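You operate a simulated robot arm through the tools that you are given. There is no shell and no other tool. Be economical: measure what you need, move in short steps, check, and stop when the job is done.

You are at the controls of a simulated robot arm. One attempt, no reset.

Task
Sew the label on the Double swatch and put it in the tray marked Sewn.
Fine: use the sewing slide plate, the clamp lever and Sew; wait till the run ends; leave clamp open, slide out, dial and power as they are. Where these are worked on the way, their far stop is far enough and under half their travel is too little: sewing slide plate.

The check looks at the end state, three seconds after you hand in, the way a careful person would. Anything else that was tipped, shoved, dropped, spilled or broken makes it a failure.

Robot
A 6-joint arm with a two-finger parallel gripper, fixed in place. Base frame: the origin is at the foot of the arm, x ahead of it, y to its left, z up; the work surface is at about z = 812. Readings come in mm, degrees, newtons and seconds.
With the tool pointing down near the work surface it reaches from about 240 to 640 mm from the base axis. Its first joint turns from -66.0 to 66.0 degrees. Payload 2.7 kg.
The TCP is the grasp point between the finger pads, 23 mm short of the fingertips. In the tool frame z runs along the fingers and y along their closing line. Largest opening 94 mm; finger width 38, thickness 10; the body of the gripper, 54 by 96 mm, starts 39 mm behind the TCP.
Orientation is that of the tool frame in the base frame, as a unit quaternion [w, x, y, z]. With the fingers straight down and closing along the base's y, the tool's x points along the base's -x, its y along +y and its z along -z.

Tools
- The arm moves only by the tool send_rows. Its argument "plan" is a list of rows, each an object of numbers (a shift or turn left out is 0, a gripper value left out holds the last): "rx", "ry", "rz": the turn, a rotation vector about the tool's x, y, z in units of 45 degrees (1.0 is 45 degrees); "tx", "ty", "tz": the shift along the tool's x, y, z in units of 400 mm (1.0 is 400 mm); "grip": the gripper command, from -1 (shut) to 1 (fully open), values between in proportion. In form: [{"rx": .., "ry": .., "rz": .., "tx": .., "ty": .., "tz": .., "grip": ..}, ...]. A call has 1 to 10 rows; each row is the pose to reach, as a shift and turn from the pose commanded when the call began, along the tool's axes at that moment. A call with a number of a shift or a turn outside -1 to 1 is refused whole. Each row takes 0.2 s and may step no farther than 50 mm and 8.6 degrees from the row before; otherwise, or with a gripper value out of range, the whole call is refused. Where a pose cannot be reached the arm comes as near as it can. A force on the tool above 40 N (or 10 N above the force at the start of the call, whichever is more), or a blocked arm, ends the call early, and 0.2 s more pass. Each finger travels about 45 mm/s and halts on what it meets, pressing with about 31 N; the grip force reading is that of the motor and also rises with nothing between the fingers. The clock runs only during rows and for 0.2 s after the last one: add rows that repeat a pose to give the fingers time. The reply holds the time, the measured pose of the TCP, the force on the tool along the base axes, the opening and the grip force, in the units named above and with some noise, with the torque about the TCP (base axes, N m) and any sound that the robot's microphone picked up.
- Cameras (640 x 400 px; columns grow to the right, rows downward): "scene" is fixed at [72.7, -432.9, 1398.8]; the picture's right is [0.80, -0.60, 0.00], its down [-0.37, -0.49, -0.79] and it looks along [0.47, 0.63, -0.62] (base axes); focal length 320 px, centre (320, 200). "wrist" rides on the gripper at [86, 16, -74] in the tool frame; the picture's right is [-0.18, 0.98, 0.00], its down [-0.58, -0.11, -0.81] and it looks along [-0.79, -0.15, 0.59] (tool axes); focal length 243 px, centre (320, 200). There is no depth. A picture from a camera that has moved, and an enlarged one, comes with that camera's place and axes in the base frame and with its lens.
- camera(camera): a new picture of that camera. The clock stands still meanwhile.
- enlarge(camera, box): a new picture of the part [left, top, right, bottom] of that camera's present view, enlarged. The clock stands still meanwhile.
- hand_in(): hands the job in; it is judged then, once.

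Go step by step. Nothing tells you positions but the pictures and the camera data: compare them with the known pose of the tool, close in by small moves and look again before you grip or let go. The budget is 120 turns and 76 pictures, counting those below and the enlarged ones. Unless the task says otherwise, let go and move clear before handing in, and close with one line.

The tools are called after "Request:" as name(argument=value, ...) on one line, values as JSON. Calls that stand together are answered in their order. send_rows: Moves the arm, as the interface text tells. Its arguments: {"type":"object","properties":{"plan":{"type":"array","items":{"type":"object","properties":{"rx":{"type":"number"},"ry":{"type":"number"},"rz":{"type":"number"},"tx":{"type":"number"},"ty":{"type":"number"},"tz":{"type":"number"},"grip":{"type":"number"}}}}},"required":["plan"]} The other tools are called the same way: camera (camera) takes a picture; enlarge (camera, box) takes an enlarged picture of a part of a camera's view; hand_in () hands the job in.

At the start:

```text
clock: 0.0
tool_pos: [399.7, 103.3, 1101.1]
tool_rot: [0.001, 0.0, 1.0, 0.0]
force: [0.4, 0.4, 0.2]
torque: [0.0, 0.0, 0.01]
grip_width: 94.2
finger_force: 0.1
```

scene: 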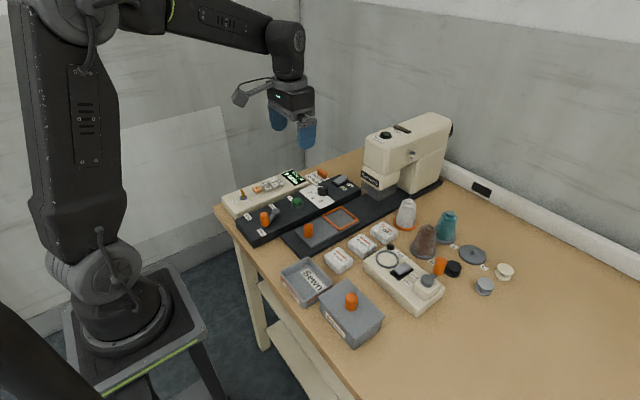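
wrist: 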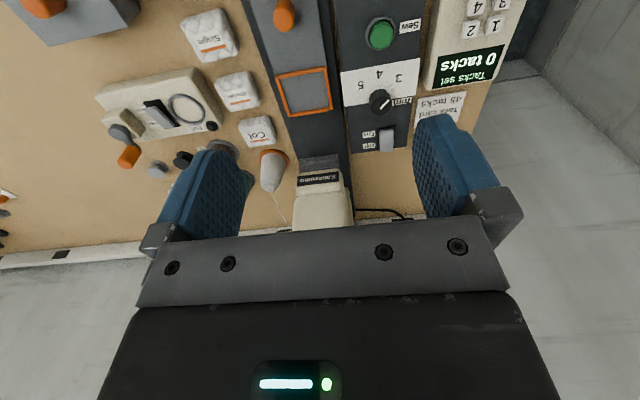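

I see a sewing machine, a slide plate with an orange frame and knob, control panels, three labelled swatches, and trays. I'll enlarge the views to read them.

Request:
enlarge(camera="scene", box=[210, 150, 370, 250])

Request:
enlarge(camera="scene", box=[270, 210, 430, 350])

Request:
enlarge(camera="wrist", box=[180, 0, 540, 225])

```text
4.00 times, centred on (290, 200) of scene
camera zoom: at [72.7, -432.9, 1398.8], right [0.8, -0.6, 0.0], down [-0.37, -0.49, -0.79], along [0.47, 0.63, -0.62], focal length 1281 px, centre (440, 200)
```

zoom: 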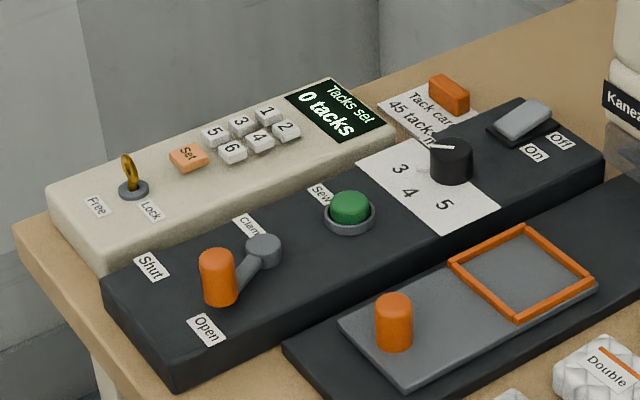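

```text
2.86 times, centred on (350, 280) of scene
camera zoom: at [72.7, -432.9, 1398.8], right [0.8, -0.6, 0.0], down [-0.37, -0.49, -0.79], along [0.47, 0.63, -0.62], focal length 915 px, centre (234, -29)
```

zoom: 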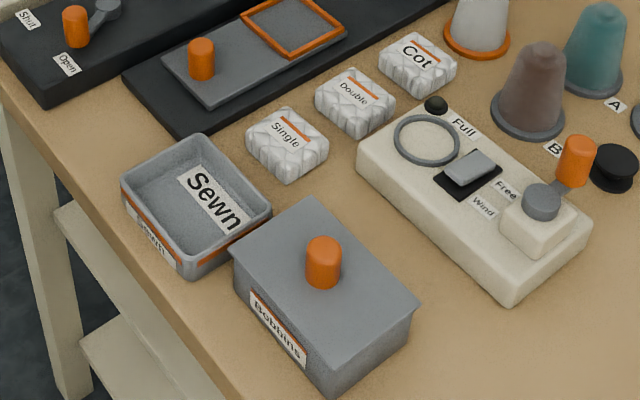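

```text
1.78 times, centred on (360, 112) of wrist
camera zoom: at [314.0, 117.6, 1175.5], right [0.18, 0.98, 0.0], down [0.58, -0.11, 0.81], along [0.79, -0.15, -0.59], focal length 431 px, centre (249, 356)
```

zoom: 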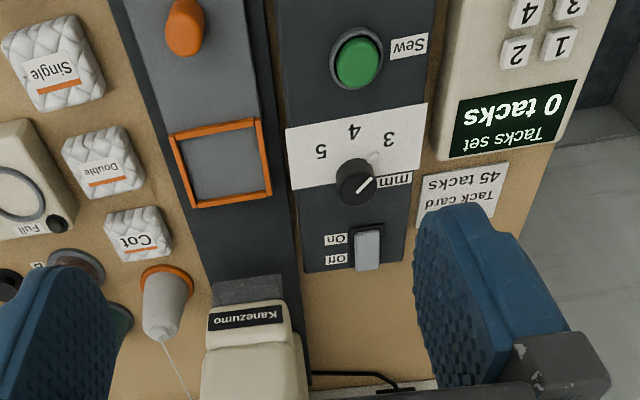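

I take the Double swatch to be near (476,-62), the frame near (496,46), the slide knob near (394,46), the clamp knob near (320,130), Sew near (430,147) and the Sewn tray near (314,-65). I'll move above the Double swatch and look.

Request:
send_rows(plan=[{"tx": -0.038, "ty": -0.0815, "tz": 0.06}, {"tx": -0.076, "ty": -0.163, "tz": 0.12}, {"tx": -0.114, "ty": -0.2445, "tz": 0.18}, {"tx": -0.152, "ty": -0.326, "tz": 0.24}, {"tx": -0.19, "ty": -0.4075, "tz": 0.3}, {"tx": -0.19, "ty": -0.4075, "tz": 0.3525}, {"tx": -0.19, "ty": -0.4075, "tz": 0.3525}])

Request:
camera(camera="wrist")

Request:
camera(camera="scene")

```text
clock: 1.6
tool_pos: [477.6, -60.5, 959.8]
tool_rot: [0.0, 0.0, 1.0, 0.0]
force: [-0.2, -1.0, 0.3]
torque: [0.01, -0.03, -0.01]
grip_width: 93.8
finger_force: 0.0
```

```text
70 pictures are left
camera wrist: at [391.1, -45.3, 1034.7], right [0.18, 0.98, 0.0], down [0.58, -0.11, 0.81], along [0.79, -0.15, -0.59], focal length 243 px, centre (320, 200)
```

wrist: 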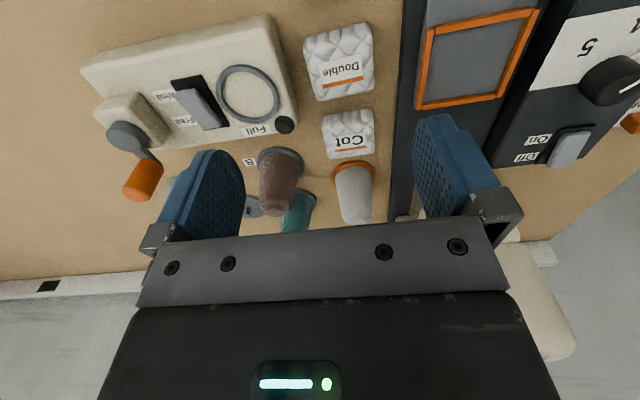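

```text
69 pictures are left
```

scene: 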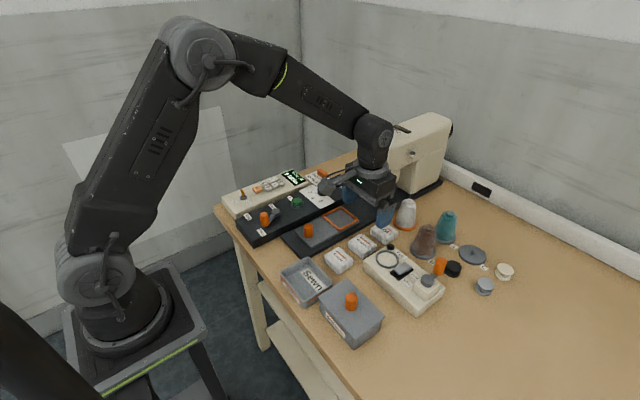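

The wrist view puts the swatch nearer (480,-46), close to the winder. I'll zoom in to measure the clearances.

Request:
enlarge(camera="wrist", box=[250, 0, 410, 100])

Request:
enlarge(camera="wrist", box=[380, 0, 640, 160])

Request:
enlarge(camera="scene", box=[310, 200, 420, 280])

```text
4.00 times, centred on (330, 50) of wrist
camera zoom: at [391.1, -45.3, 1034.7], right [0.18, 0.98, 0.0], down [0.58, -0.11, 0.81], along [0.79, -0.15, -0.59], focal length 970 px, centre (280, 800)
```

zoom: 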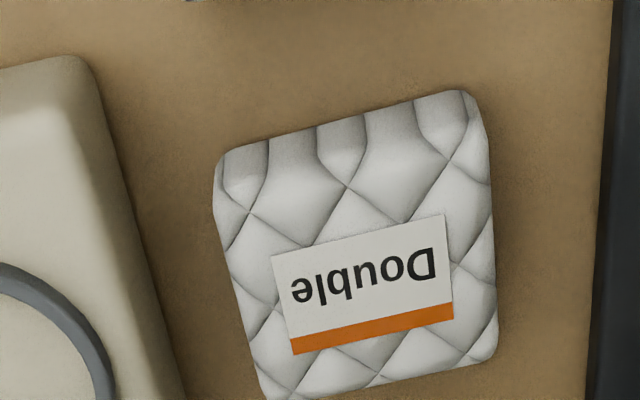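

```text
2.46 times, centred on (510, 80) of wrist
camera zoom: at [391.1, -45.3, 1034.7], right [0.18, 0.98, 0.0], down [0.58, -0.11, 0.81], along [0.79, -0.15, -0.59], focal length 597 px, centre (-148, 495)
```

zoom: 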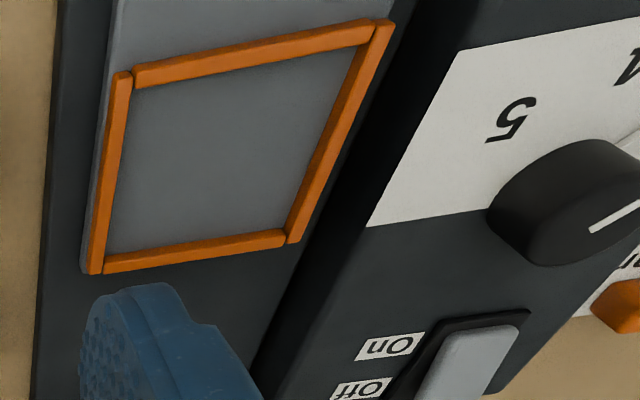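

```text
5.00 times, centred on (365, 240) of scene
camera zoom: at [72.7, -432.9, 1398.8], right [0.8, -0.6, 0.0], down [-0.37, -0.49, -0.79], along [0.47, 0.63, -0.62], focal length 1601 px, centre (95, 0)
```

zoom: 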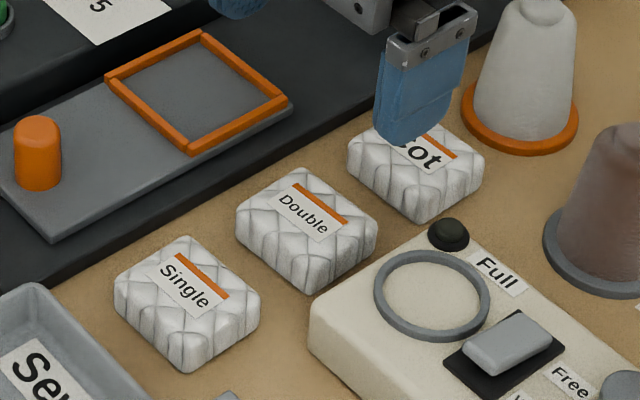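

The swatch spans about x 462–510 and y -72 to -22, and the winder is close on the -y side. I'll rotate the gripper 90° so it closes along x, and move over the swatch.

Request:
send_rows(plan=[{"rz": -0.167, "grip": 0.45}, {"rz": -0.334}, {"rz": -0.5}, {"rz": -0.667}, {"rz": -0.834}, {"rz": -1.0}])

Request:
send_rows(plan=[{"rz": -0.167}, {"rz": -0.334}, {"rz": -0.5}, {"rz": -0.667}, {"rz": -0.834}, {"rz": -1.0}, {"rz": -1.0}])

Request:
camera(camera="wrist")

```text
clock: 3.0
tool_pos: [475.6, -60.7, 961.0]
tool_rot: [0.0, -0.384, 0.923, 0.0]
force: [0.9, -0.1, -0.1]
torque: [-0.03, 0.02, 0.02]
grip_width: 68.3
finger_force: 0.0
```

```text
clock: 4.6
tool_pos: [475.7, -60.9, 959.6]
tool_rot: [0.0, 0.708, -0.706, 0.0]
force: [0.3, -0.4, -0.7]
torque: [0.0, -0.01, 0.01]
grip_width: 68.1
finger_force: 0.1
```

```text
65 pictures are left
camera wrist: at [460.2, -148.1, 1034.5], right [-0.98, 0.18, 0.0], down [0.11, 0.58, 0.81], along [0.15, 0.79, -0.59], focal length 243 px, centre (320, 200)
```

wrist: 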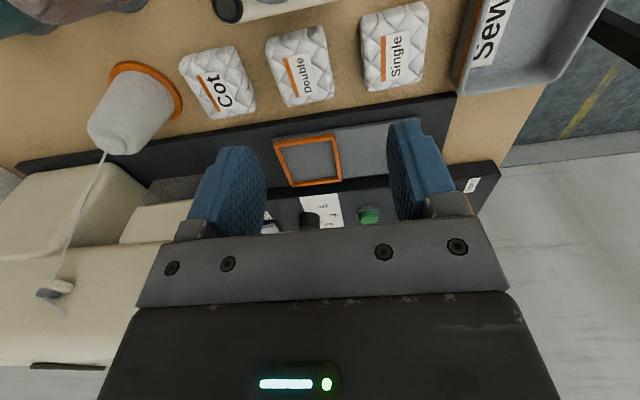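

The two views disagree by about 10 mm, so I'll zoom in to triangulate from the label.

Request:
enlarge(camera="wrist", box=[220, 10, 380, 110])

```text
4.00 times, centred on (300, 60) of wrist
camera zoom: at [460.2, -148.1, 1034.5], right [-0.98, 0.18, 0.0], down [0.11, 0.58, 0.81], along [0.15, 0.79, -0.59], focal length 970 px, centre (400, 760)
```

zoom: 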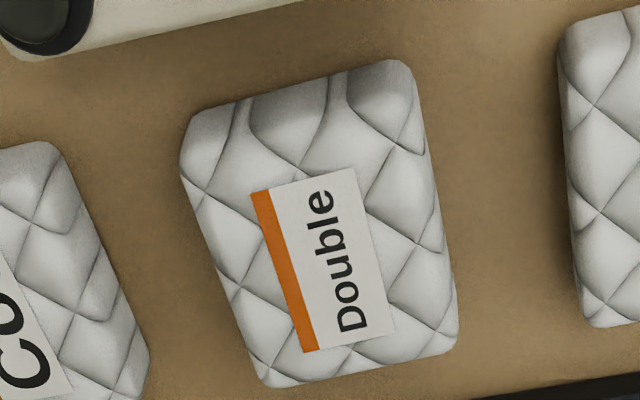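

Triangulation gives the label centre near (495,-47) with its top at about z=821–825. I'll move over it and lower.

Request:
send_rows(plan=[{"tx": -0.0325, "ty": -0.045, "tz": 0.05}, {"tx": -0.0325, "ty": -0.045, "tz": 0.15}, {"tx": -0.0325, "ty": -0.045, "tz": 0.2}, {"tx": -0.0325, "ty": -0.045, "tz": 0.2}])

Request:
camera(camera="wrist")

Request:
enlarge(camera="scene", box=[310, 190, 430, 265])

```text
clock: 5.6
tool_pos: [493.8, -47.5, 881.2]
tool_rot: [0.0, -0.707, 0.707, 0.001]
force: [0.5, 0.2, -0.2]
torque: [0.0, -0.01, -0.02]
grip_width: 68.2
finger_force: 0.0
```

```text
63 pictures are left
camera wrist: at [477.3, -134.8, 953.7], right [-0.98, 0.18, 0.0], down [0.11, 0.58, 0.81], along [0.15, 0.79, -0.59], focal length 243 px, centre (320, 200)
```

wrist: 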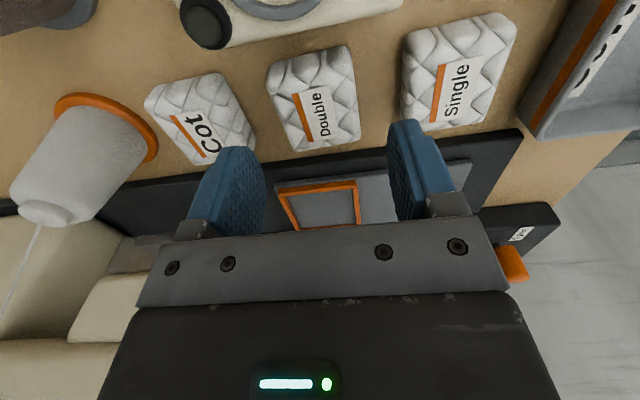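

```text
5.33 times, centred on (370, 228) of scene
camera zoom: at [72.7, -432.9, 1398.8], right [0.8, -0.6, 0.0], down [-0.37, -0.49, -0.79], along [0.47, 0.63, -0.62], focal length 1708 px, centre (53, 53)
```

zoom: 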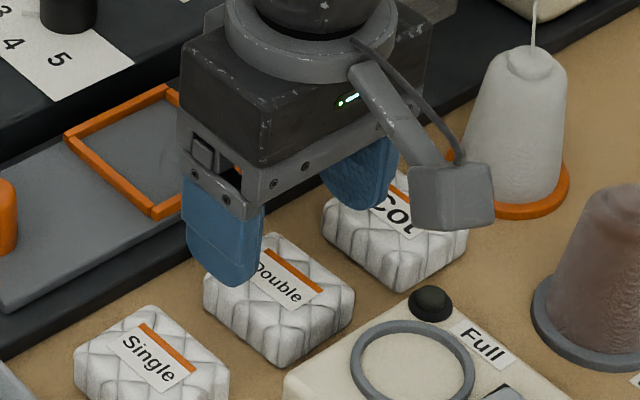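

The gripper is centred over the swatch. I'll lower to TCP z≈850 and check the height.

Request:
send_rows(plan=[{"tz": 0.04}, {"tz": 0.075}, {"tz": 0.075}])

Request:
enlarge(camera="wrist", box=[120, 10, 520, 260])

Request:
enlarge(camera="scene", box=[310, 190, 430, 265])

```text
clock: 6.4
tool_pos: [493.8, -46.9, 849.3]
tool_rot: [0.0, 0.707, -0.707, 0.0]
force: [-0.2, 0.1, 0.8]
torque: [0.0, 0.02, 0.0]
grip_width: 68.4
finger_force: 0.1
```

```text
1.60 times, centred on (320, 135) of wrist
camera zoom: at [477.5, -134.7, 923.6], right [-0.98, 0.18, 0.0], down [0.11, 0.58, 0.81], along [0.15, 0.79, -0.59], focal length 388 px, centre (320, 304)
```

zoom: 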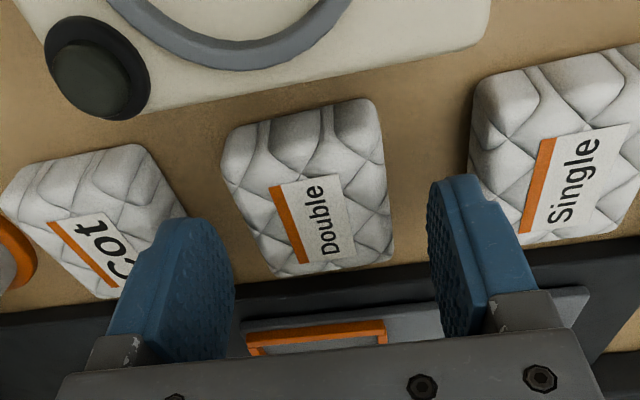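

```text
5.33 times, centred on (370, 228) of scene
camera zoom: at [72.7, -432.9, 1398.8], right [0.8, -0.6, 0.0], down [-0.37, -0.49, -0.79], along [0.47, 0.63, -0.62], focal length 1708 px, centre (53, 53)
```

zoom: 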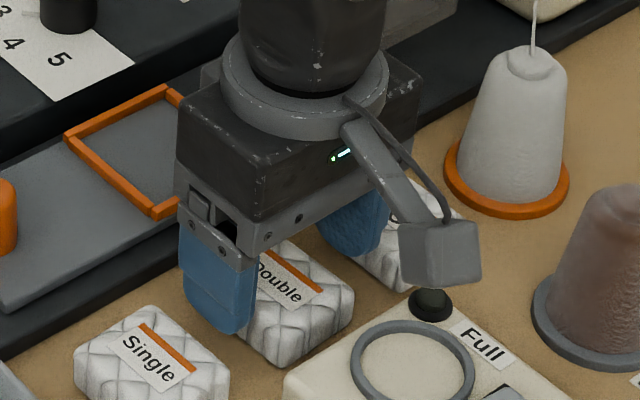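

Both fingers straddle the swatch with clearance. I'll lower 7 mm more, shift 3 mm toward -y, and close.

Request:
send_rows(plan=[{"tx": 0.0075, "tz": 0.01}, {"tx": 0.0075, "tz": 0.0175}, {"tx": 0.0075, "tz": 0.0175, "grip": 0.0}, {"tx": 0.0075, "tz": 0.0175, "grip": -0.3}, {"tx": 0.0075, "tz": 0.0175, "grip": -0.3}, {"tx": 0.0075, "tz": 0.0175, "grip": -0.3}])

Request:
enlarge(camera="wrist", box=[120, 10, 520, 260])

```text
clock: 7.8
tool_pos: [494.7, -50.3, 843.0]
tool_rot: [0.001, 0.707, -0.707, 0.0]
force: [0.3, -0.8, 2.9]
torque: [-0.04, -0.08, -0.04]
grip_width: 48.7
finger_force: 31.2
```

```text
1.60 times, centred on (320, 135) of wrist
camera zoom: at [477.9, -137.9, 917.4], right [-0.98, 0.18, 0.0], down [0.11, 0.58, 0.81], along [0.15, 0.79, -0.59], focal length 388 px, centre (320, 304)
```

zoom: 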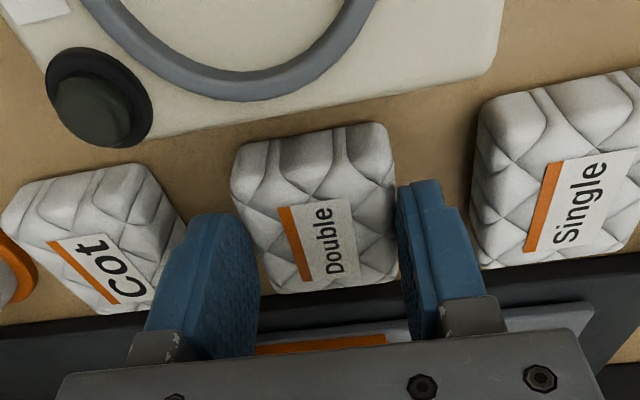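

The swatch is gripped at 48.7 mm. I'll lift it and check that it holds.

Request:
send_rows(plan=[{"tz": -0.03}, {"tz": -0.1}, {"tz": -0.2}, {"tz": -0.25}, {"tz": -0.25}])

Request:
camera(camera="wrist")

```text
clock: 9.0
tool_pos: [494.7, -50.2, 943.2]
tool_rot: [0.001, 0.707, -0.707, 0.001]
force: [0.3, -0.1, -0.2]
torque: [0.01, 0.02, 0.0]
grip_width: 49.1
finger_force: 31.4
```

```text
58 pictures are left
camera wrist: at [478.5, -138.1, 1017.4], right [-0.98, 0.18, 0.0], down [0.11, 0.58, 0.81], along [0.15, 0.79, -0.59], focal length 243 px, centre (320, 200)
```

wrist: 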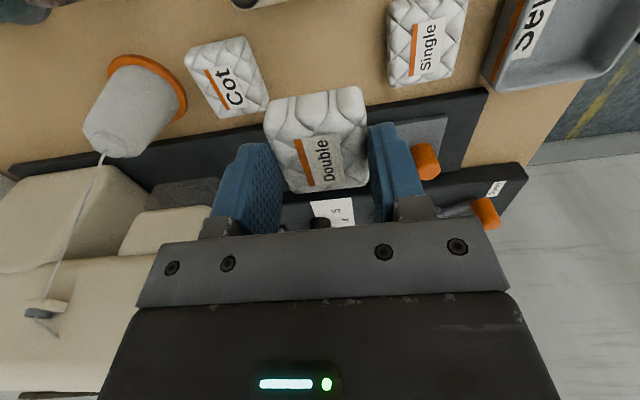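

The swatch holds and sits centred under the TCP. I estimate the frame centre at about (511,60), so I'll move over it and look.

Request:
send_rows(plan=[{"tx": -0.1, "ty": -0.02}, {"tx": -0.2, "ty": -0.04}, {"tx": -0.275, "ty": -0.04}, {"tx": -0.275, "ty": -0.04, "tz": 0.08}, {"tx": -0.275, "ty": -0.04, "tz": 0.14}, {"tx": -0.275, "ty": -0.04, "tz": 0.14}])

Request:
camera(camera="wrist")

Request:
enlarge(camera="scene", box=[280, 170, 408, 250])

```text
clock: 10.4
tool_pos: [510.2, 61.3, 887.0]
tool_rot: [0.0, 0.707, -0.707, 0.0]
force: [0.1, 0.6, -1.6]
torque: [-0.02, 0.04, -0.03]
grip_width: 48.6
finger_force: 31.2
```

```text
57 pictures are left
camera wrist: at [495.0, -27.2, 961.2], right [-0.98, 0.18, 0.0], down [0.11, 0.58, 0.81], along [0.15, 0.79, -0.59], focal length 243 px, centre (320, 200)
```

wrist: 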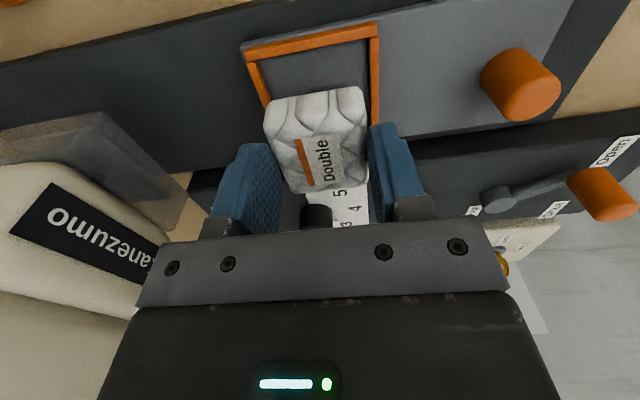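

```text
5.00 times, centred on (344, 210) of scene
camera zoom: at [72.7, -432.9, 1398.8], right [0.8, -0.6, 0.0], down [-0.37, -0.49, -0.79], along [0.47, 0.63, -0.62], focal length 1601 px, centre (200, 150)
```

zoom: 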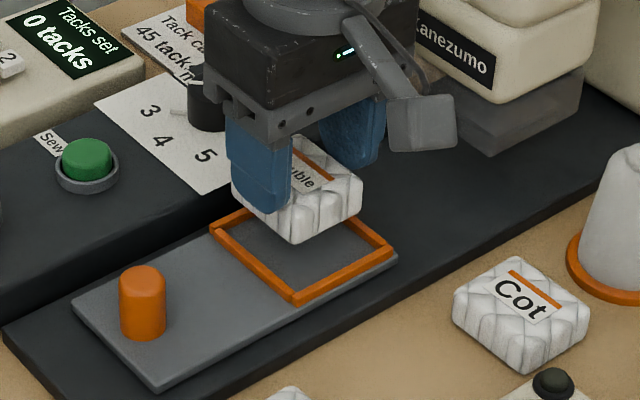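

The alignment looks good: frame centre is about (510.6,61.5) and the TCP is at (510.2,61.3). I'll lower in small steps.

Request:
send_rows(plan=[{"tz": 0.025}, {"tz": 0.0425}, {"tz": 0.0425}])

Request:
enlarge(camera="scene", box=[300, 180, 396, 240])

Request:
enlarge(camera="wrist", box=[200, 0, 440, 150])

```text
clock: 11.2
tool_pos: [511.2, 60.8, 870.6]
tool_rot: [0.0, -0.707, 0.707, 0.0]
force: [-0.1, 0.0, 0.3]
torque: [-0.01, -0.01, 0.02]
grip_width: 48.6
finger_force: 30.7
```

```text
6.67 times, centred on (348, 210) of scene
camera zoom: at [72.7, -432.9, 1398.8], right [0.8, -0.6, 0.0], down [-0.37, -0.49, -0.79], along [0.47, 0.63, -0.62], focal length 2135 px, centre (133, 133)
```

zoom: 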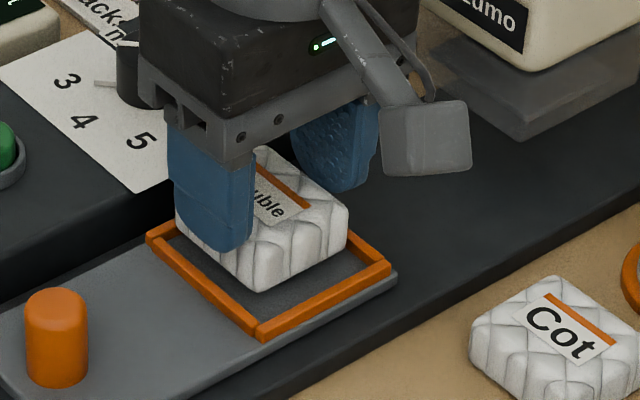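

```text
2.67 times, centred on (320, 75) of wrist
camera zoom: at [494.5, -28.0, 944.5], right [-0.98, 0.18, 0.0], down [0.11, 0.58, 0.81], along [0.15, 0.79, -0.59], focal length 647 px, centre (320, 533)
```

zoom: 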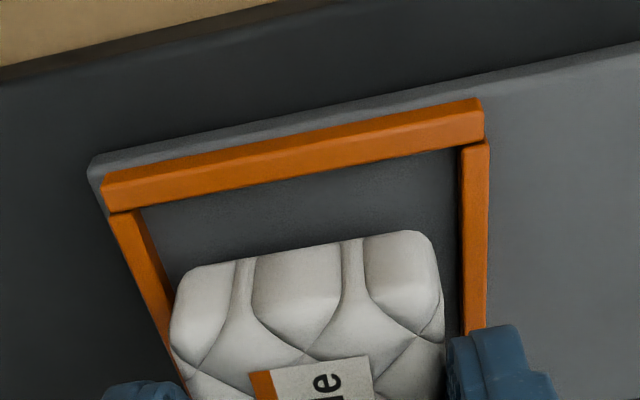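

It is still aligned. I'll keep lowering and watch the force.

Request:
send_rows(plan=[{"tz": 0.01}, {"tz": 0.02}, {"tz": 0.02}])

Request:
send_rows(plan=[{"tz": 0.005}, {"tz": 0.01}, {"tz": 0.01}])

Request:
enlarge(camera="scene", box=[300, 180, 396, 240])

```text
clock: 12.0
tool_pos: [512.3, 59.0, 865.2]
tool_rot: [-0.001, 0.707, -0.707, 0.001]
force: [-1.1, -7.8, 25.9]
torque: [0.53, -0.02, -0.02]
grip_width: 49.0
finger_force: 31.4
```

```text
clock: 12.8
tool_pos: [511.3, 60.6, 861.3]
tool_rot: [0.003, -0.707, 0.707, -0.001]
force: [-1.5, -10.5, 34.7]
torque: [-0.22, 0.05, 0.02]
grip_width: 48.7
finger_force: 30.8
```

```text
6.67 times, centred on (348, 210) of scene
camera zoom: at [72.1, -433.2, 1398.8], right [0.8, -0.6, 0.0], down [-0.37, -0.49, -0.79], along [0.47, 0.63, -0.62], focal length 2135 px, centre (133, 133)
```

zoom: 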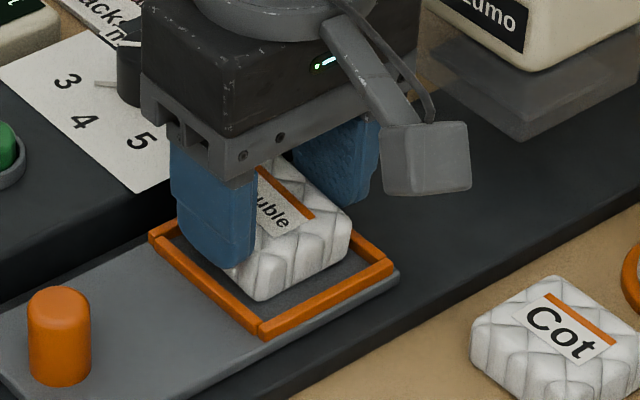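

There is contact with a -y reaction, which suggests the swatch is catching the far rim. I'll lift 8 mm and check where it sits.

Request:
send_rows(plan=[{"tz": -0.015}, {"tz": -0.025}, {"tz": -0.025}])

Request:
camera(camera="wrist")

Request:
enlarge(camera="scene", box=[300, 180, 396, 240])

```text
clock: 13.6
tool_pos: [511.4, 60.2, 867.6]
tool_rot: [0.001, 0.707, -0.707, -0.001]
force: [0.6, -0.4, -0.1]
torque: [-0.01, -0.02, -0.04]
grip_width: 48.8
finger_force: 30.5
```

```text
52 pictures are left
camera wrist: at [493.7, -27.7, 941.6], right [-0.98, 0.18, 0.0], down [0.11, 0.58, 0.81], along [0.15, 0.79, -0.59], focal length 243 px, centre (320, 200)
```

wrist: 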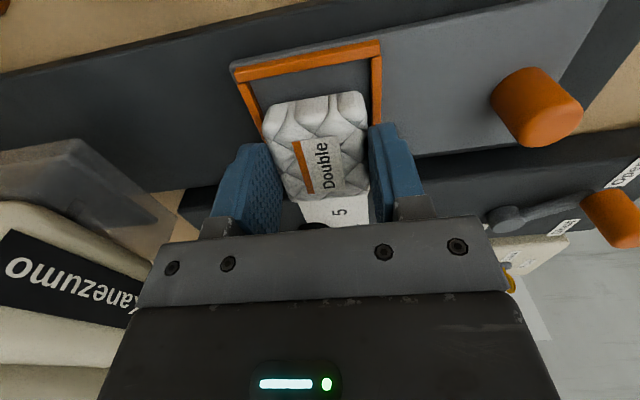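

```text
6.67 times, centred on (348, 210) of scene
camera zoom: at [72.7, -432.9, 1398.8], right [0.8, -0.6, 0.0], down [-0.37, -0.49, -0.79], along [0.47, 0.63, -0.62], focal length 2135 px, centre (133, 133)
```

zoom: 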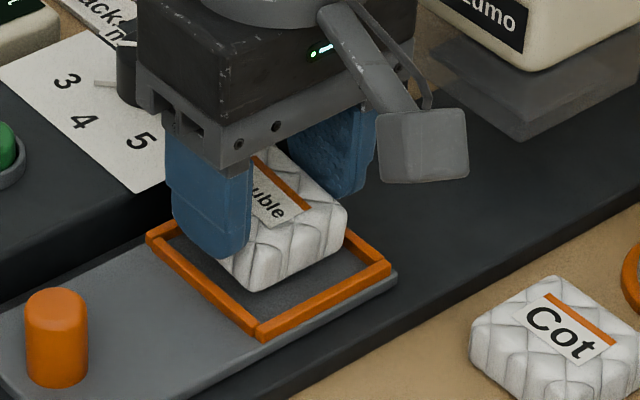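

I'll shift 4 mm toward -y and lower again to see whether the contact height changes.

Request:
send_rows(plan=[{"tx": 0.01, "tz": -0.005}, {"tx": 0.01, "tz": 0.0}, {"tx": 0.01, "tz": 0.006}, {"tx": 0.01, "tz": 0.012}, {"tx": 0.01, "tz": 0.012}])

```text
clock: 14.8
tool_pos: [510.9, 56.1, 863.2]
tool_rot: [0.0, -0.706, 0.708, -0.001]
force: [-1.3, 0.8, -0.6]
torque: [0.0, 0.01, -0.01]
grip_width: 48.7
finger_force: 30.7
```

No contact at 863 now, so the far rim was the obstacle. I'll keep going down.

Request:
send_rows(plan=[{"tz": 0.005}, {"tz": 0.01}, {"tz": 0.01}])

Request:
enlarge(camera="scene", box=[300, 180, 396, 240])

Request:
enlarge(camera="wrist", box=[200, 0, 440, 150])

```text
clock: 15.6
tool_pos: [511.6, 55.1, 860.7]
tool_rot: [0.002, -0.706, 0.708, -0.002]
force: [-1.1, 0.0, 18.8]
torque: [-0.45, 0.05, -0.03]
grip_width: 48.8
finger_force: 30.7
```

```text
6.67 times, centred on (348, 210) of scene
camera zoom: at [72.4, -432.9, 1398.8], right [0.8, -0.6, 0.0], down [-0.37, -0.49, -0.79], along [0.47, 0.63, -0.62], focal length 2135 px, centre (133, 133)
```

zoom: 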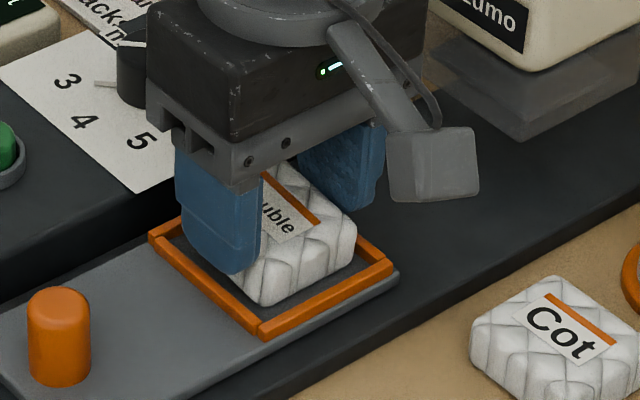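

```text
2.67 times, centred on (320, 75) of wrist
camera zoom: at [495.0, -31.9, 935.6], right [-0.98, 0.18, 0.0], down [0.11, 0.58, 0.81], along [0.15, 0.79, -0.59], focal length 647 px, centre (320, 533)
```

zoom: 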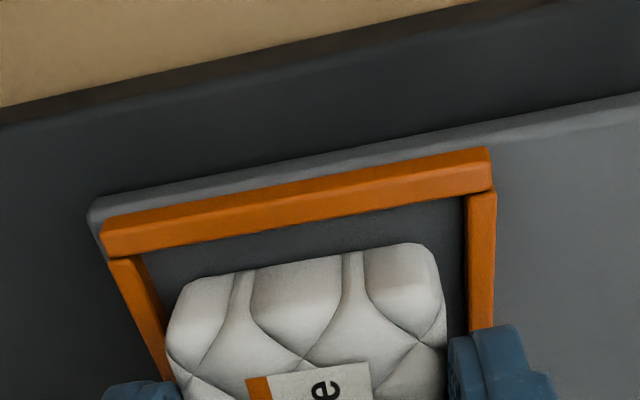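

The near edge now touches the plate and there are gaps on all visible sides. I'll ease up 1 mm, shift -1.5 mm in y, and open slightly.

Request:
send_rows(plan=[{"tx": 0.00375, "tz": -0.005}, {"tx": 0.00375, "tz": -0.002}, {"tx": 0.00375, "tz": -0.002, "grip": 0.2}, {"tx": 0.00375, "tz": -0.002, "grip": 0.2}, {"tx": 0.00375, "tz": -0.002, "grip": 0.2}])

Request:
enlarge(camera="scene", box=[300, 180, 396, 240])

```text
clock: 16.8
tool_pos: [509.9, 55.1, 860.2]
tool_rot: [0.0, -0.707, 0.707, 0.0]
force: [-0.1, 0.3, -0.3]
torque: [0.02, -0.02, -0.01]
grip_width: 56.3
finger_force: 0.0
```

```text
6.67 times, centred on (348, 210) of scene
camera zoom: at [72.7, -432.9, 1398.8], right [0.8, -0.6, 0.0], down [-0.37, -0.49, -0.79], along [0.47, 0.63, -0.62], focal length 2135 px, centre (133, 133)
```

zoom: 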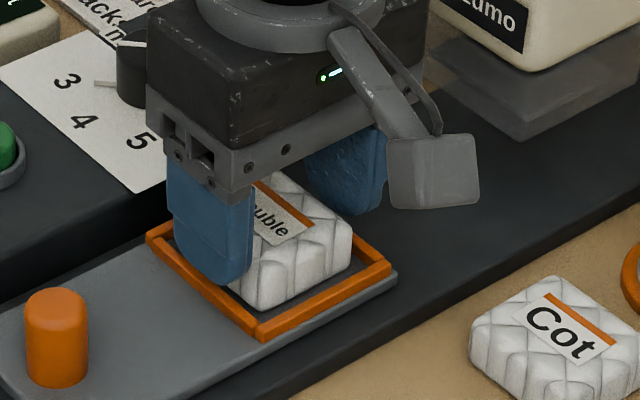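

The swatch is released. I'll lift and check how it sits.

Request:
send_rows(plan=[{"tz": -0.05}, {"tz": -0.15}, {"tz": -0.25}, {"tz": -0.25}])

Request:
camera(camera="wrist")

Request:
enlarge(camera="scene", box=[280, 170, 408, 250])

```text
clock: 17.8
tool_pos: [510.6, 52.9, 960.7]
tool_rot: [0.0, -0.706, 0.708, 0.0]
force: [0.6, -0.4, 0.0]
torque: [0.0, 0.0, 0.03]
grip_width: 56.2
finger_force: 0.0
```

```text
47 pictures are left
camera wrist: at [494.6, -34.6, 1034.9], right [-0.98, 0.18, 0.0], down [0.11, 0.58, 0.81], along [0.15, 0.79, -0.59], focal length 243 px, centre (320, 200)
```

wrist: 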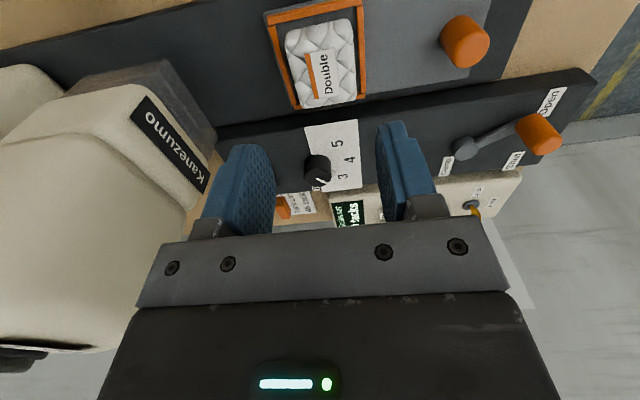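

```text
5.00 times, centred on (344, 210) of scene
camera zoom: at [72.7, -432.9, 1398.8], right [0.8, -0.6, 0.0], down [-0.37, -0.49, -0.79], along [0.47, 0.63, -0.62], focal length 1601 px, centre (200, 150)
```

zoom: 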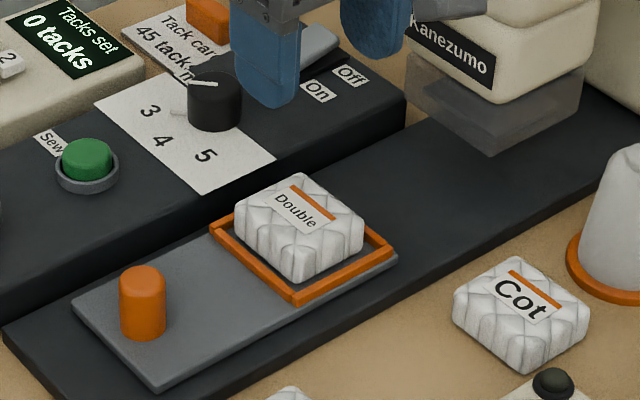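

The swatch appears to lie in the frame. I'll zoom to check that it is flat and locate the knobs.

Request:
enlarge(camera="wrist", box=[250, 0, 410, 100])

Request:
enlarge(camera="wrist", box=[400, 0, 600, 190])

```text
4.00 times, centred on (330, 50) of wrist
camera zoom: at [494.6, -34.6, 1034.9], right [-0.98, 0.18, 0.0], down [0.11, 0.58, 0.81], along [0.15, 0.79, -0.59], focal length 970 px, centre (280, 800)
```

zoom: 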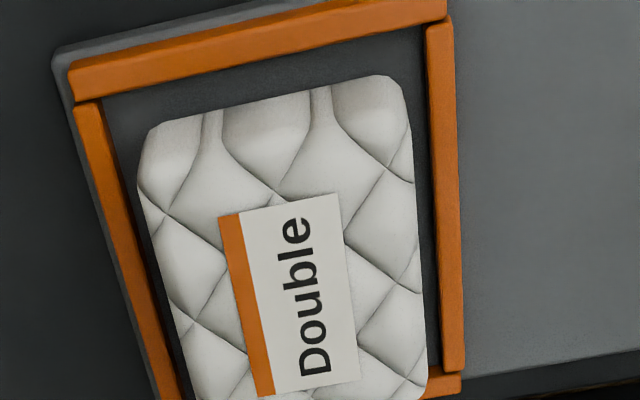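

```text
2.11 times, centred on (500, 95) of wrist
camera zoom: at [494.6, -34.6, 1034.9], right [-0.98, 0.18, 0.0], down [0.11, 0.58, 0.81], along [0.15, 0.79, -0.59], focal length 511 px, centre (-59, 421)
```

zoom: 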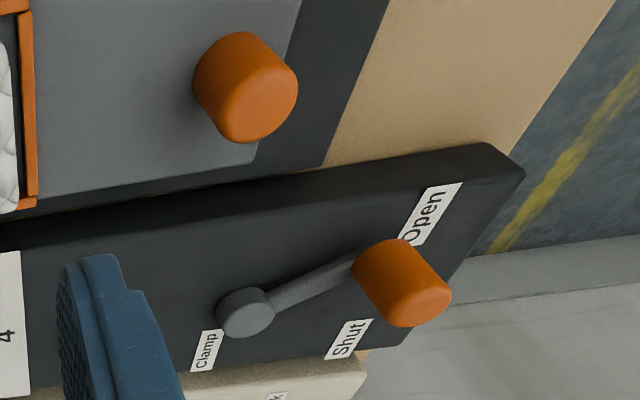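

Request:
enlarge(camera="scene", box=[318, 198, 366, 234])

```text
11.11 times, centred on (342, 216) of scene
camera zoom: at [72.7, -432.9, 1398.8], right [0.8, -0.6, 0.0], down [-0.37, -0.49, -0.79], along [0.47, 0.63, -0.62], focal length 3558 px, centre (76, 22)
```

zoom: 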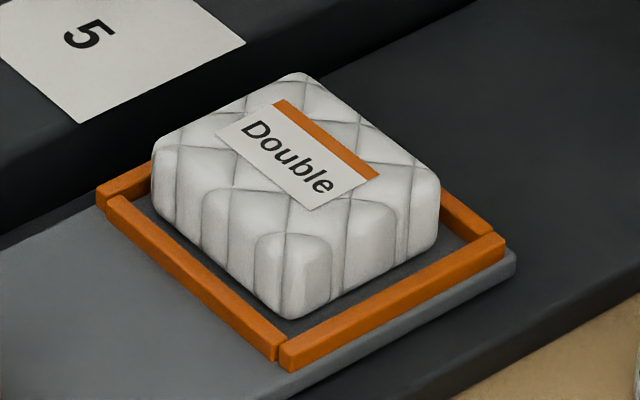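

The swatch is flat and inside the frame. Next is the slide knob, at about (407,55); I'll move above it.

Request:
send_rows(plan=[{"ty": 0.1}, {"ty": 0.2}, {"tx": -0.005, "ty": 0.26}, {"tx": -0.005, "ty": 0.26, "tz": 0.1}, {"tx": -0.005, "ty": 0.26, "tz": 0.15}, {"tx": -0.005, "ty": 0.26, "tz": 0.15}])

Request:
camera(camera="wrist")

Request:
enlarge(camera="scene", box=[260, 180, 372, 250])

```text
clock: 19.2
tool_pos: [406.2, 56.4, 899.8]
tool_rot: [0.0, -0.707, 0.707, 0.0]
force: [-0.4, 1.1, -0.4]
torque: [-0.02, 0.02, -0.02]
grip_width: 56.1
finger_force: 0.0
```

```text
42 pictures are left
camera wrist: at [390.3, -31.6, 974.4], right [-0.98, 0.18, 0.0], down [0.11, 0.58, 0.81], along [0.15, 0.79, -0.59], focal length 243 px, centre (320, 200)
```

wrist: 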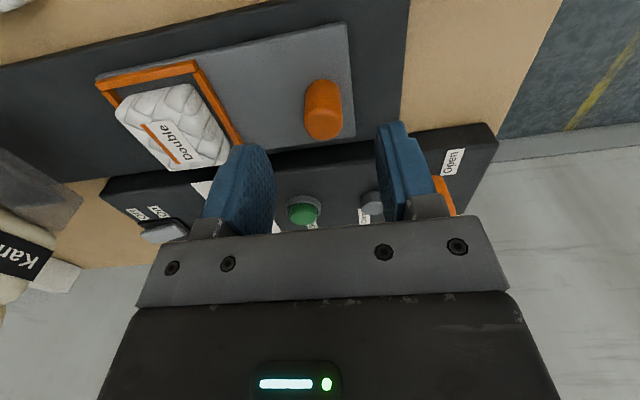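

```text
5.71 times, centred on (316, 215) of scene
camera zoom: at [72.7, -432.9, 1398.8], right [0.8, -0.6, 0.0], down [-0.37, -0.49, -0.79], along [0.47, 0.63, -0.62], focal length 1830 px, centre (343, 114)
```

zoom: 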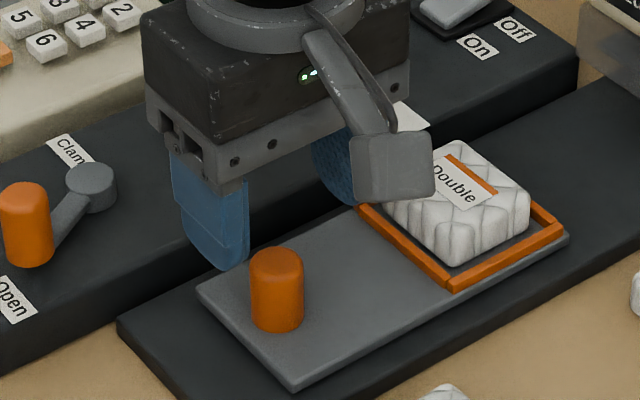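

The knob is at about (404,49). I'll correct and lower around it.

Request:
send_rows(plan=[{"tx": 0.0175, "ty": 0.005, "tz": 0.03}, {"tx": 0.0175, "ty": 0.005, "tz": 0.06}, {"tx": 0.0175, "ty": 0.005, "tz": 0.09}, {"tx": 0.0175, "ty": 0.005, "tz": 0.09}])

Request:
camera(camera="wrist")

```text
clock: 20.2
tool_pos: [404.0, 48.5, 864.6]
tool_rot: [0.0, 0.707, -0.707, 0.001]
force: [0.1, 0.3, -0.1]
torque: [0.0, -0.04, -0.01]
grip_width: 56.7
finger_force: 0.0
```

```text
40 pictures are left
camera wrist: at [388.4, -38.5, 938.0], right [-0.98, 0.18, 0.0], down [0.11, 0.58, 0.81], along [0.15, 0.79, -0.59], focal length 243 px, centre (320, 200)
```

wrist: 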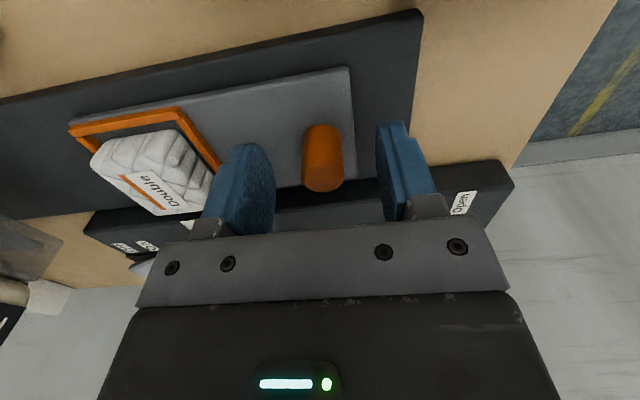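

The knob is between the fingers. I'll close on it and lower slightly.

Request:
send_rows(plan=[{"tz": 0.0075}, {"tz": 0.0075, "grip": -0.3}, {"tz": 0.0075, "grip": -0.7}, {"tz": 0.0075, "grip": -0.7}, {"tz": 0.0075, "grip": -0.7}, {"tz": 0.0075, "grip": -0.7}])

```text
clock: 21.6
tool_pos: [403.9, 50.5, 861.2]
tool_rot: [0.0, -0.707, 0.707, -0.001]
force: [9.7, -1.1, -5.0]
torque: [0.0, -0.22, -0.14]
grip_width: 22.8
finger_force: 45.1
```

The knob is gripped. I'll push the slide in along +x.

Request:
send_rows(plan=[{"ty": -0.02}, {"ty": -0.045}, {"ty": -0.07}, {"ty": -0.095}, {"ty": -0.12}, {"ty": -0.145}, {"ty": -0.17}, {"ty": -0.195}, {"ty": -0.22}, {"ty": -0.245}])

Request:
camera(camera="scene")

```text
clock: 23.8
tool_pos: [503.0, 49.7, 861.7]
tool_rot: [0.0, -0.707, 0.707, 0.0]
force: [0.1, 7.8, -4.5]
torque: [0.18, 0.0, 0.03]
grip_width: 23.0
finger_force: 45.1
```

```text
39 pictures are left
```

scene: 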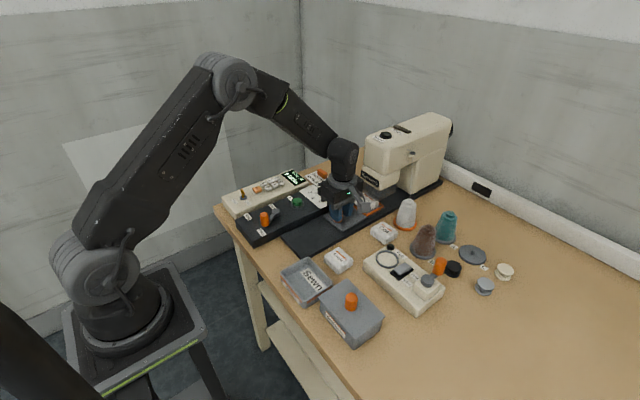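

The slide is moving freely and has not reached the stop. I'll check clearance to the head.

Request:
enlarge(camera="scene", box=[310, 130, 470, 230])

Request:
camera(camera="wrist")

```text
4.00 times, centred on (390, 180) of scene
camera zoom: at [72.8, -432.7, 1398.9], right [0.8, -0.6, 0.0], down [-0.37, -0.49, -0.79], along [0.47, 0.63, -0.62], focal length 1281 px, centre (40, 280)
```

zoom: 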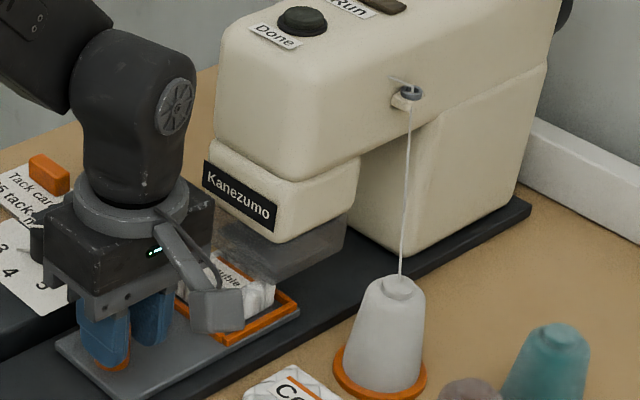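

```text
37 pictures are left
camera wrist: at [486.6, -38.6, 935.5], right [-0.98, 0.19, 0.0], down [0.11, 0.58, 0.81], along [0.15, 0.79, -0.59], focal length 243 px, centre (320, 200)
```

wrist: 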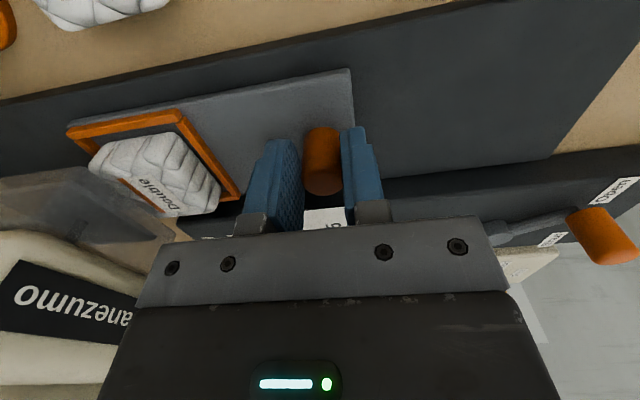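

The body has about 55 mm of clearance to the head. I'll continue in smaller steps and watch for the stop.

Request:
send_rows(plan=[{"ty": -0.02}, {"ty": -0.04}, {"ty": -0.06}, {"ty": -0.08}, {"ty": -0.08}])

Request:
enlarge(camera="scene", box=[310, 130, 470, 230])

```text
clock: 25.0
tool_pos: [534.1, 49.2, 860.0]
tool_rot: [0.0, 0.707, -0.707, 0.0]
force: [0.2, 4.9, -1.1]
torque: [0.16, 0.03, -0.01]
grip_width: 23.0
finger_force: 45.3
```

```text
4.00 times, centred on (390, 180) of scene
camera zoom: at [72.8, -432.8, 1398.9], right [0.8, -0.6, 0.0], down [-0.37, -0.49, -0.79], along [0.47, 0.63, -0.62], focal length 1281 px, centre (40, 280)
```

zoom: 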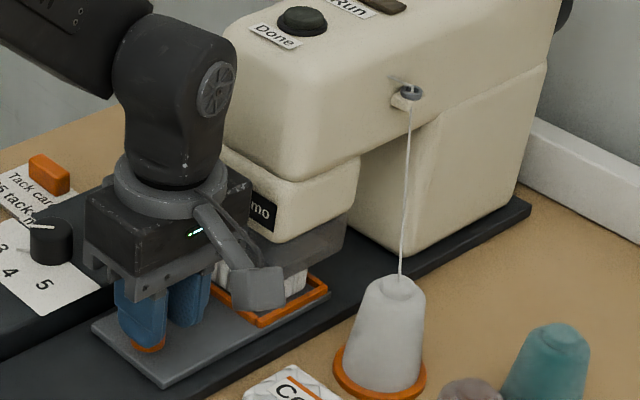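

Request:
send_rows(plan=[{"ty": -0.01}, {"ty": -0.02}, {"ty": -0.03}, {"ty": -0.03}])

Request:
enlarge(camera="scene", box=[310, 130, 470, 230])

Request:
camera(camera="wrist")

```text
clock: 26.0
tool_pos: [546.0, 49.1, 861.2]
tool_rot: [-0.002, -0.707, 0.707, 0.002]
force: [-12.5, 6.8, 6.9]
torque: [0.15, 0.43, 0.13]
grip_width: 23.0
finger_force: 45.2
```

```text
4.00 times, centred on (390, 180) of scene
camera zoom: at [72.3, -432.8, 1398.9], right [0.8, -0.6, 0.0], down [-0.37, -0.49, -0.79], along [0.47, 0.63, -0.62], focal length 1281 px, centre (40, 280)
```

zoom: 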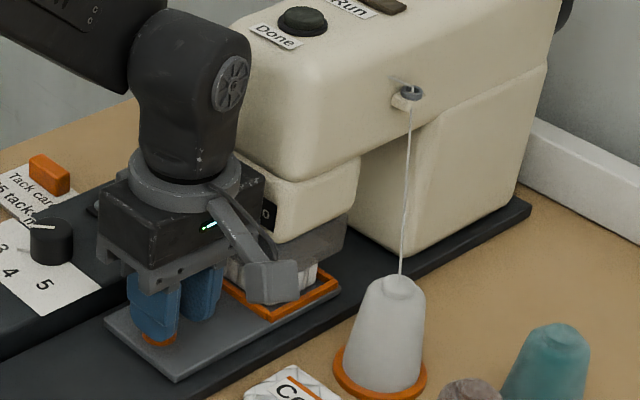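

```text
34 pictures are left
camera wrist: at [529.6, -38.6, 935.6], right [-0.98, 0.18, 0.0], down [0.11, 0.58, 0.81], along [0.15, 0.79, -0.59], focal length 243 px, centre (320, 200)
```

wrist: 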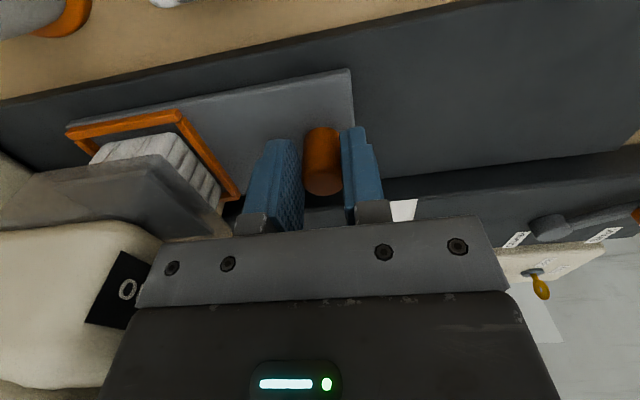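

The reaction in -x acts below the TCP, so this is the slide's far stop after about 142 mm of travel. I'll open, rise just above the knob, and back away.

Request:
send_rows(plan=[{"grip": -0.1}, {"grip": 0.0}, {"grip": 0.0}, {"tz": -0.04}, {"tz": -0.1}, {"tz": -0.12, "ty": 0.05}, {"tz": -0.14, "ty": 0.15}, {"tz": -0.14, "ty": 0.25}, {"tz": -0.14, "ty": 0.25}])

Request:
camera(camera="wrist")

Request:
enlarge(camera="scene", box=[310, 130, 470, 230])

```text
clock: 28.0
tool_pos: [445.2, 48.5, 916.6]
tool_rot: [0.001, 0.708, -0.707, 0.0]
force: [0.2, 0.4, 0.0]
torque: [0.0, -0.03, 0.02]
grip_width: 46.9
finger_force: 0.1
```

```text
33 pictures are left
camera wrist: at [429.6, -38.7, 991.4], right [-0.98, 0.18, 0.0], down [0.11, 0.58, 0.81], along [0.15, 0.79, -0.59], focal length 243 px, centre (320, 200)
```

wrist: 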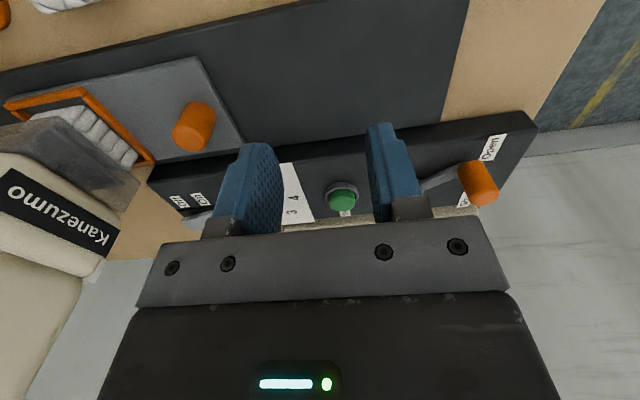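

```text
4.00 times, centred on (390, 180) of scene
camera zoom: at [72.7, -432.9, 1398.8], right [0.8, -0.6, 0.0], down [-0.37, -0.49, -0.79], along [0.47, 0.63, -0.62], focal length 1281 px, centre (40, 280)
```

zoom: 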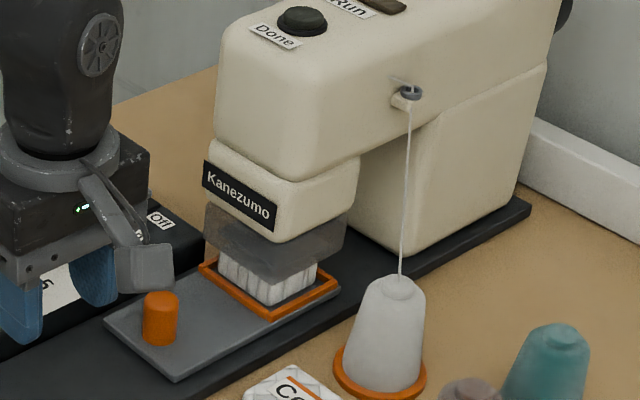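

The slide is in with the swatch under the foot. Next is the clamp lever, whose knob is near (337,126); I'll rotate back to closing along y and move above it.

Request:
send_rows(plan=[{"rz": 0.167, "tx": -0.032, "ty": 0.045, "tz": -0.02}, {"rz": 0.334, "tx": -0.065, "ty": 0.09, "tz": -0.04}, {"rz": 0.5, "tx": -0.098, "ty": 0.135, "tz": -0.05}, {"rz": 0.667, "tx": -0.13, "ty": 0.18, "tz": -0.05}, {"rz": 0.834, "tx": -0.163, "ty": 0.225, "tz": -0.05}, {"rz": 1.0, "tx": -0.195, "ty": 0.27, "tz": -0.05}])

Request:
send_rows(plan=[{"rz": 0.167}, {"rz": 0.334}, {"rz": 0.5}, {"rz": 0.667}, {"rz": 0.834}, {"rz": 1.0}, {"rz": 1.0}])

Request:
camera(camera="wrist")

```text
clock: 29.4
tool_pos: [339.5, 126.6, 936.8]
tool_rot: [0.0, -0.382, 0.924, -0.001]
force: [0.7, 0.6, 1.1]
torque: [-0.01, 0.01, 0.04]
grip_width: 47.1
finger_force: 0.1
```

```text
clock: 31.0
tool_pos: [338.4, 126.8, 936.3]
tool_rot: [0.0, 0.001, 1.0, 0.0]
force: [0.5, -0.6, 0.2]
torque: [0.0, 0.0, 0.03]
grip_width: 47.0
finger_force: 0.1
```

```text
31 pictures are left
camera wrist: at [252.2, 142.3, 1011.4], right [0.19, 0.98, 0.0], down [0.58, -0.11, 0.81], along [0.79, -0.15, -0.59], focal length 243 px, centre (320, 200)
```

wrist: 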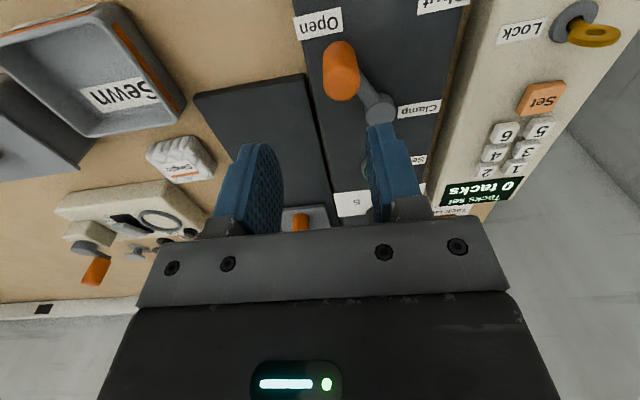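

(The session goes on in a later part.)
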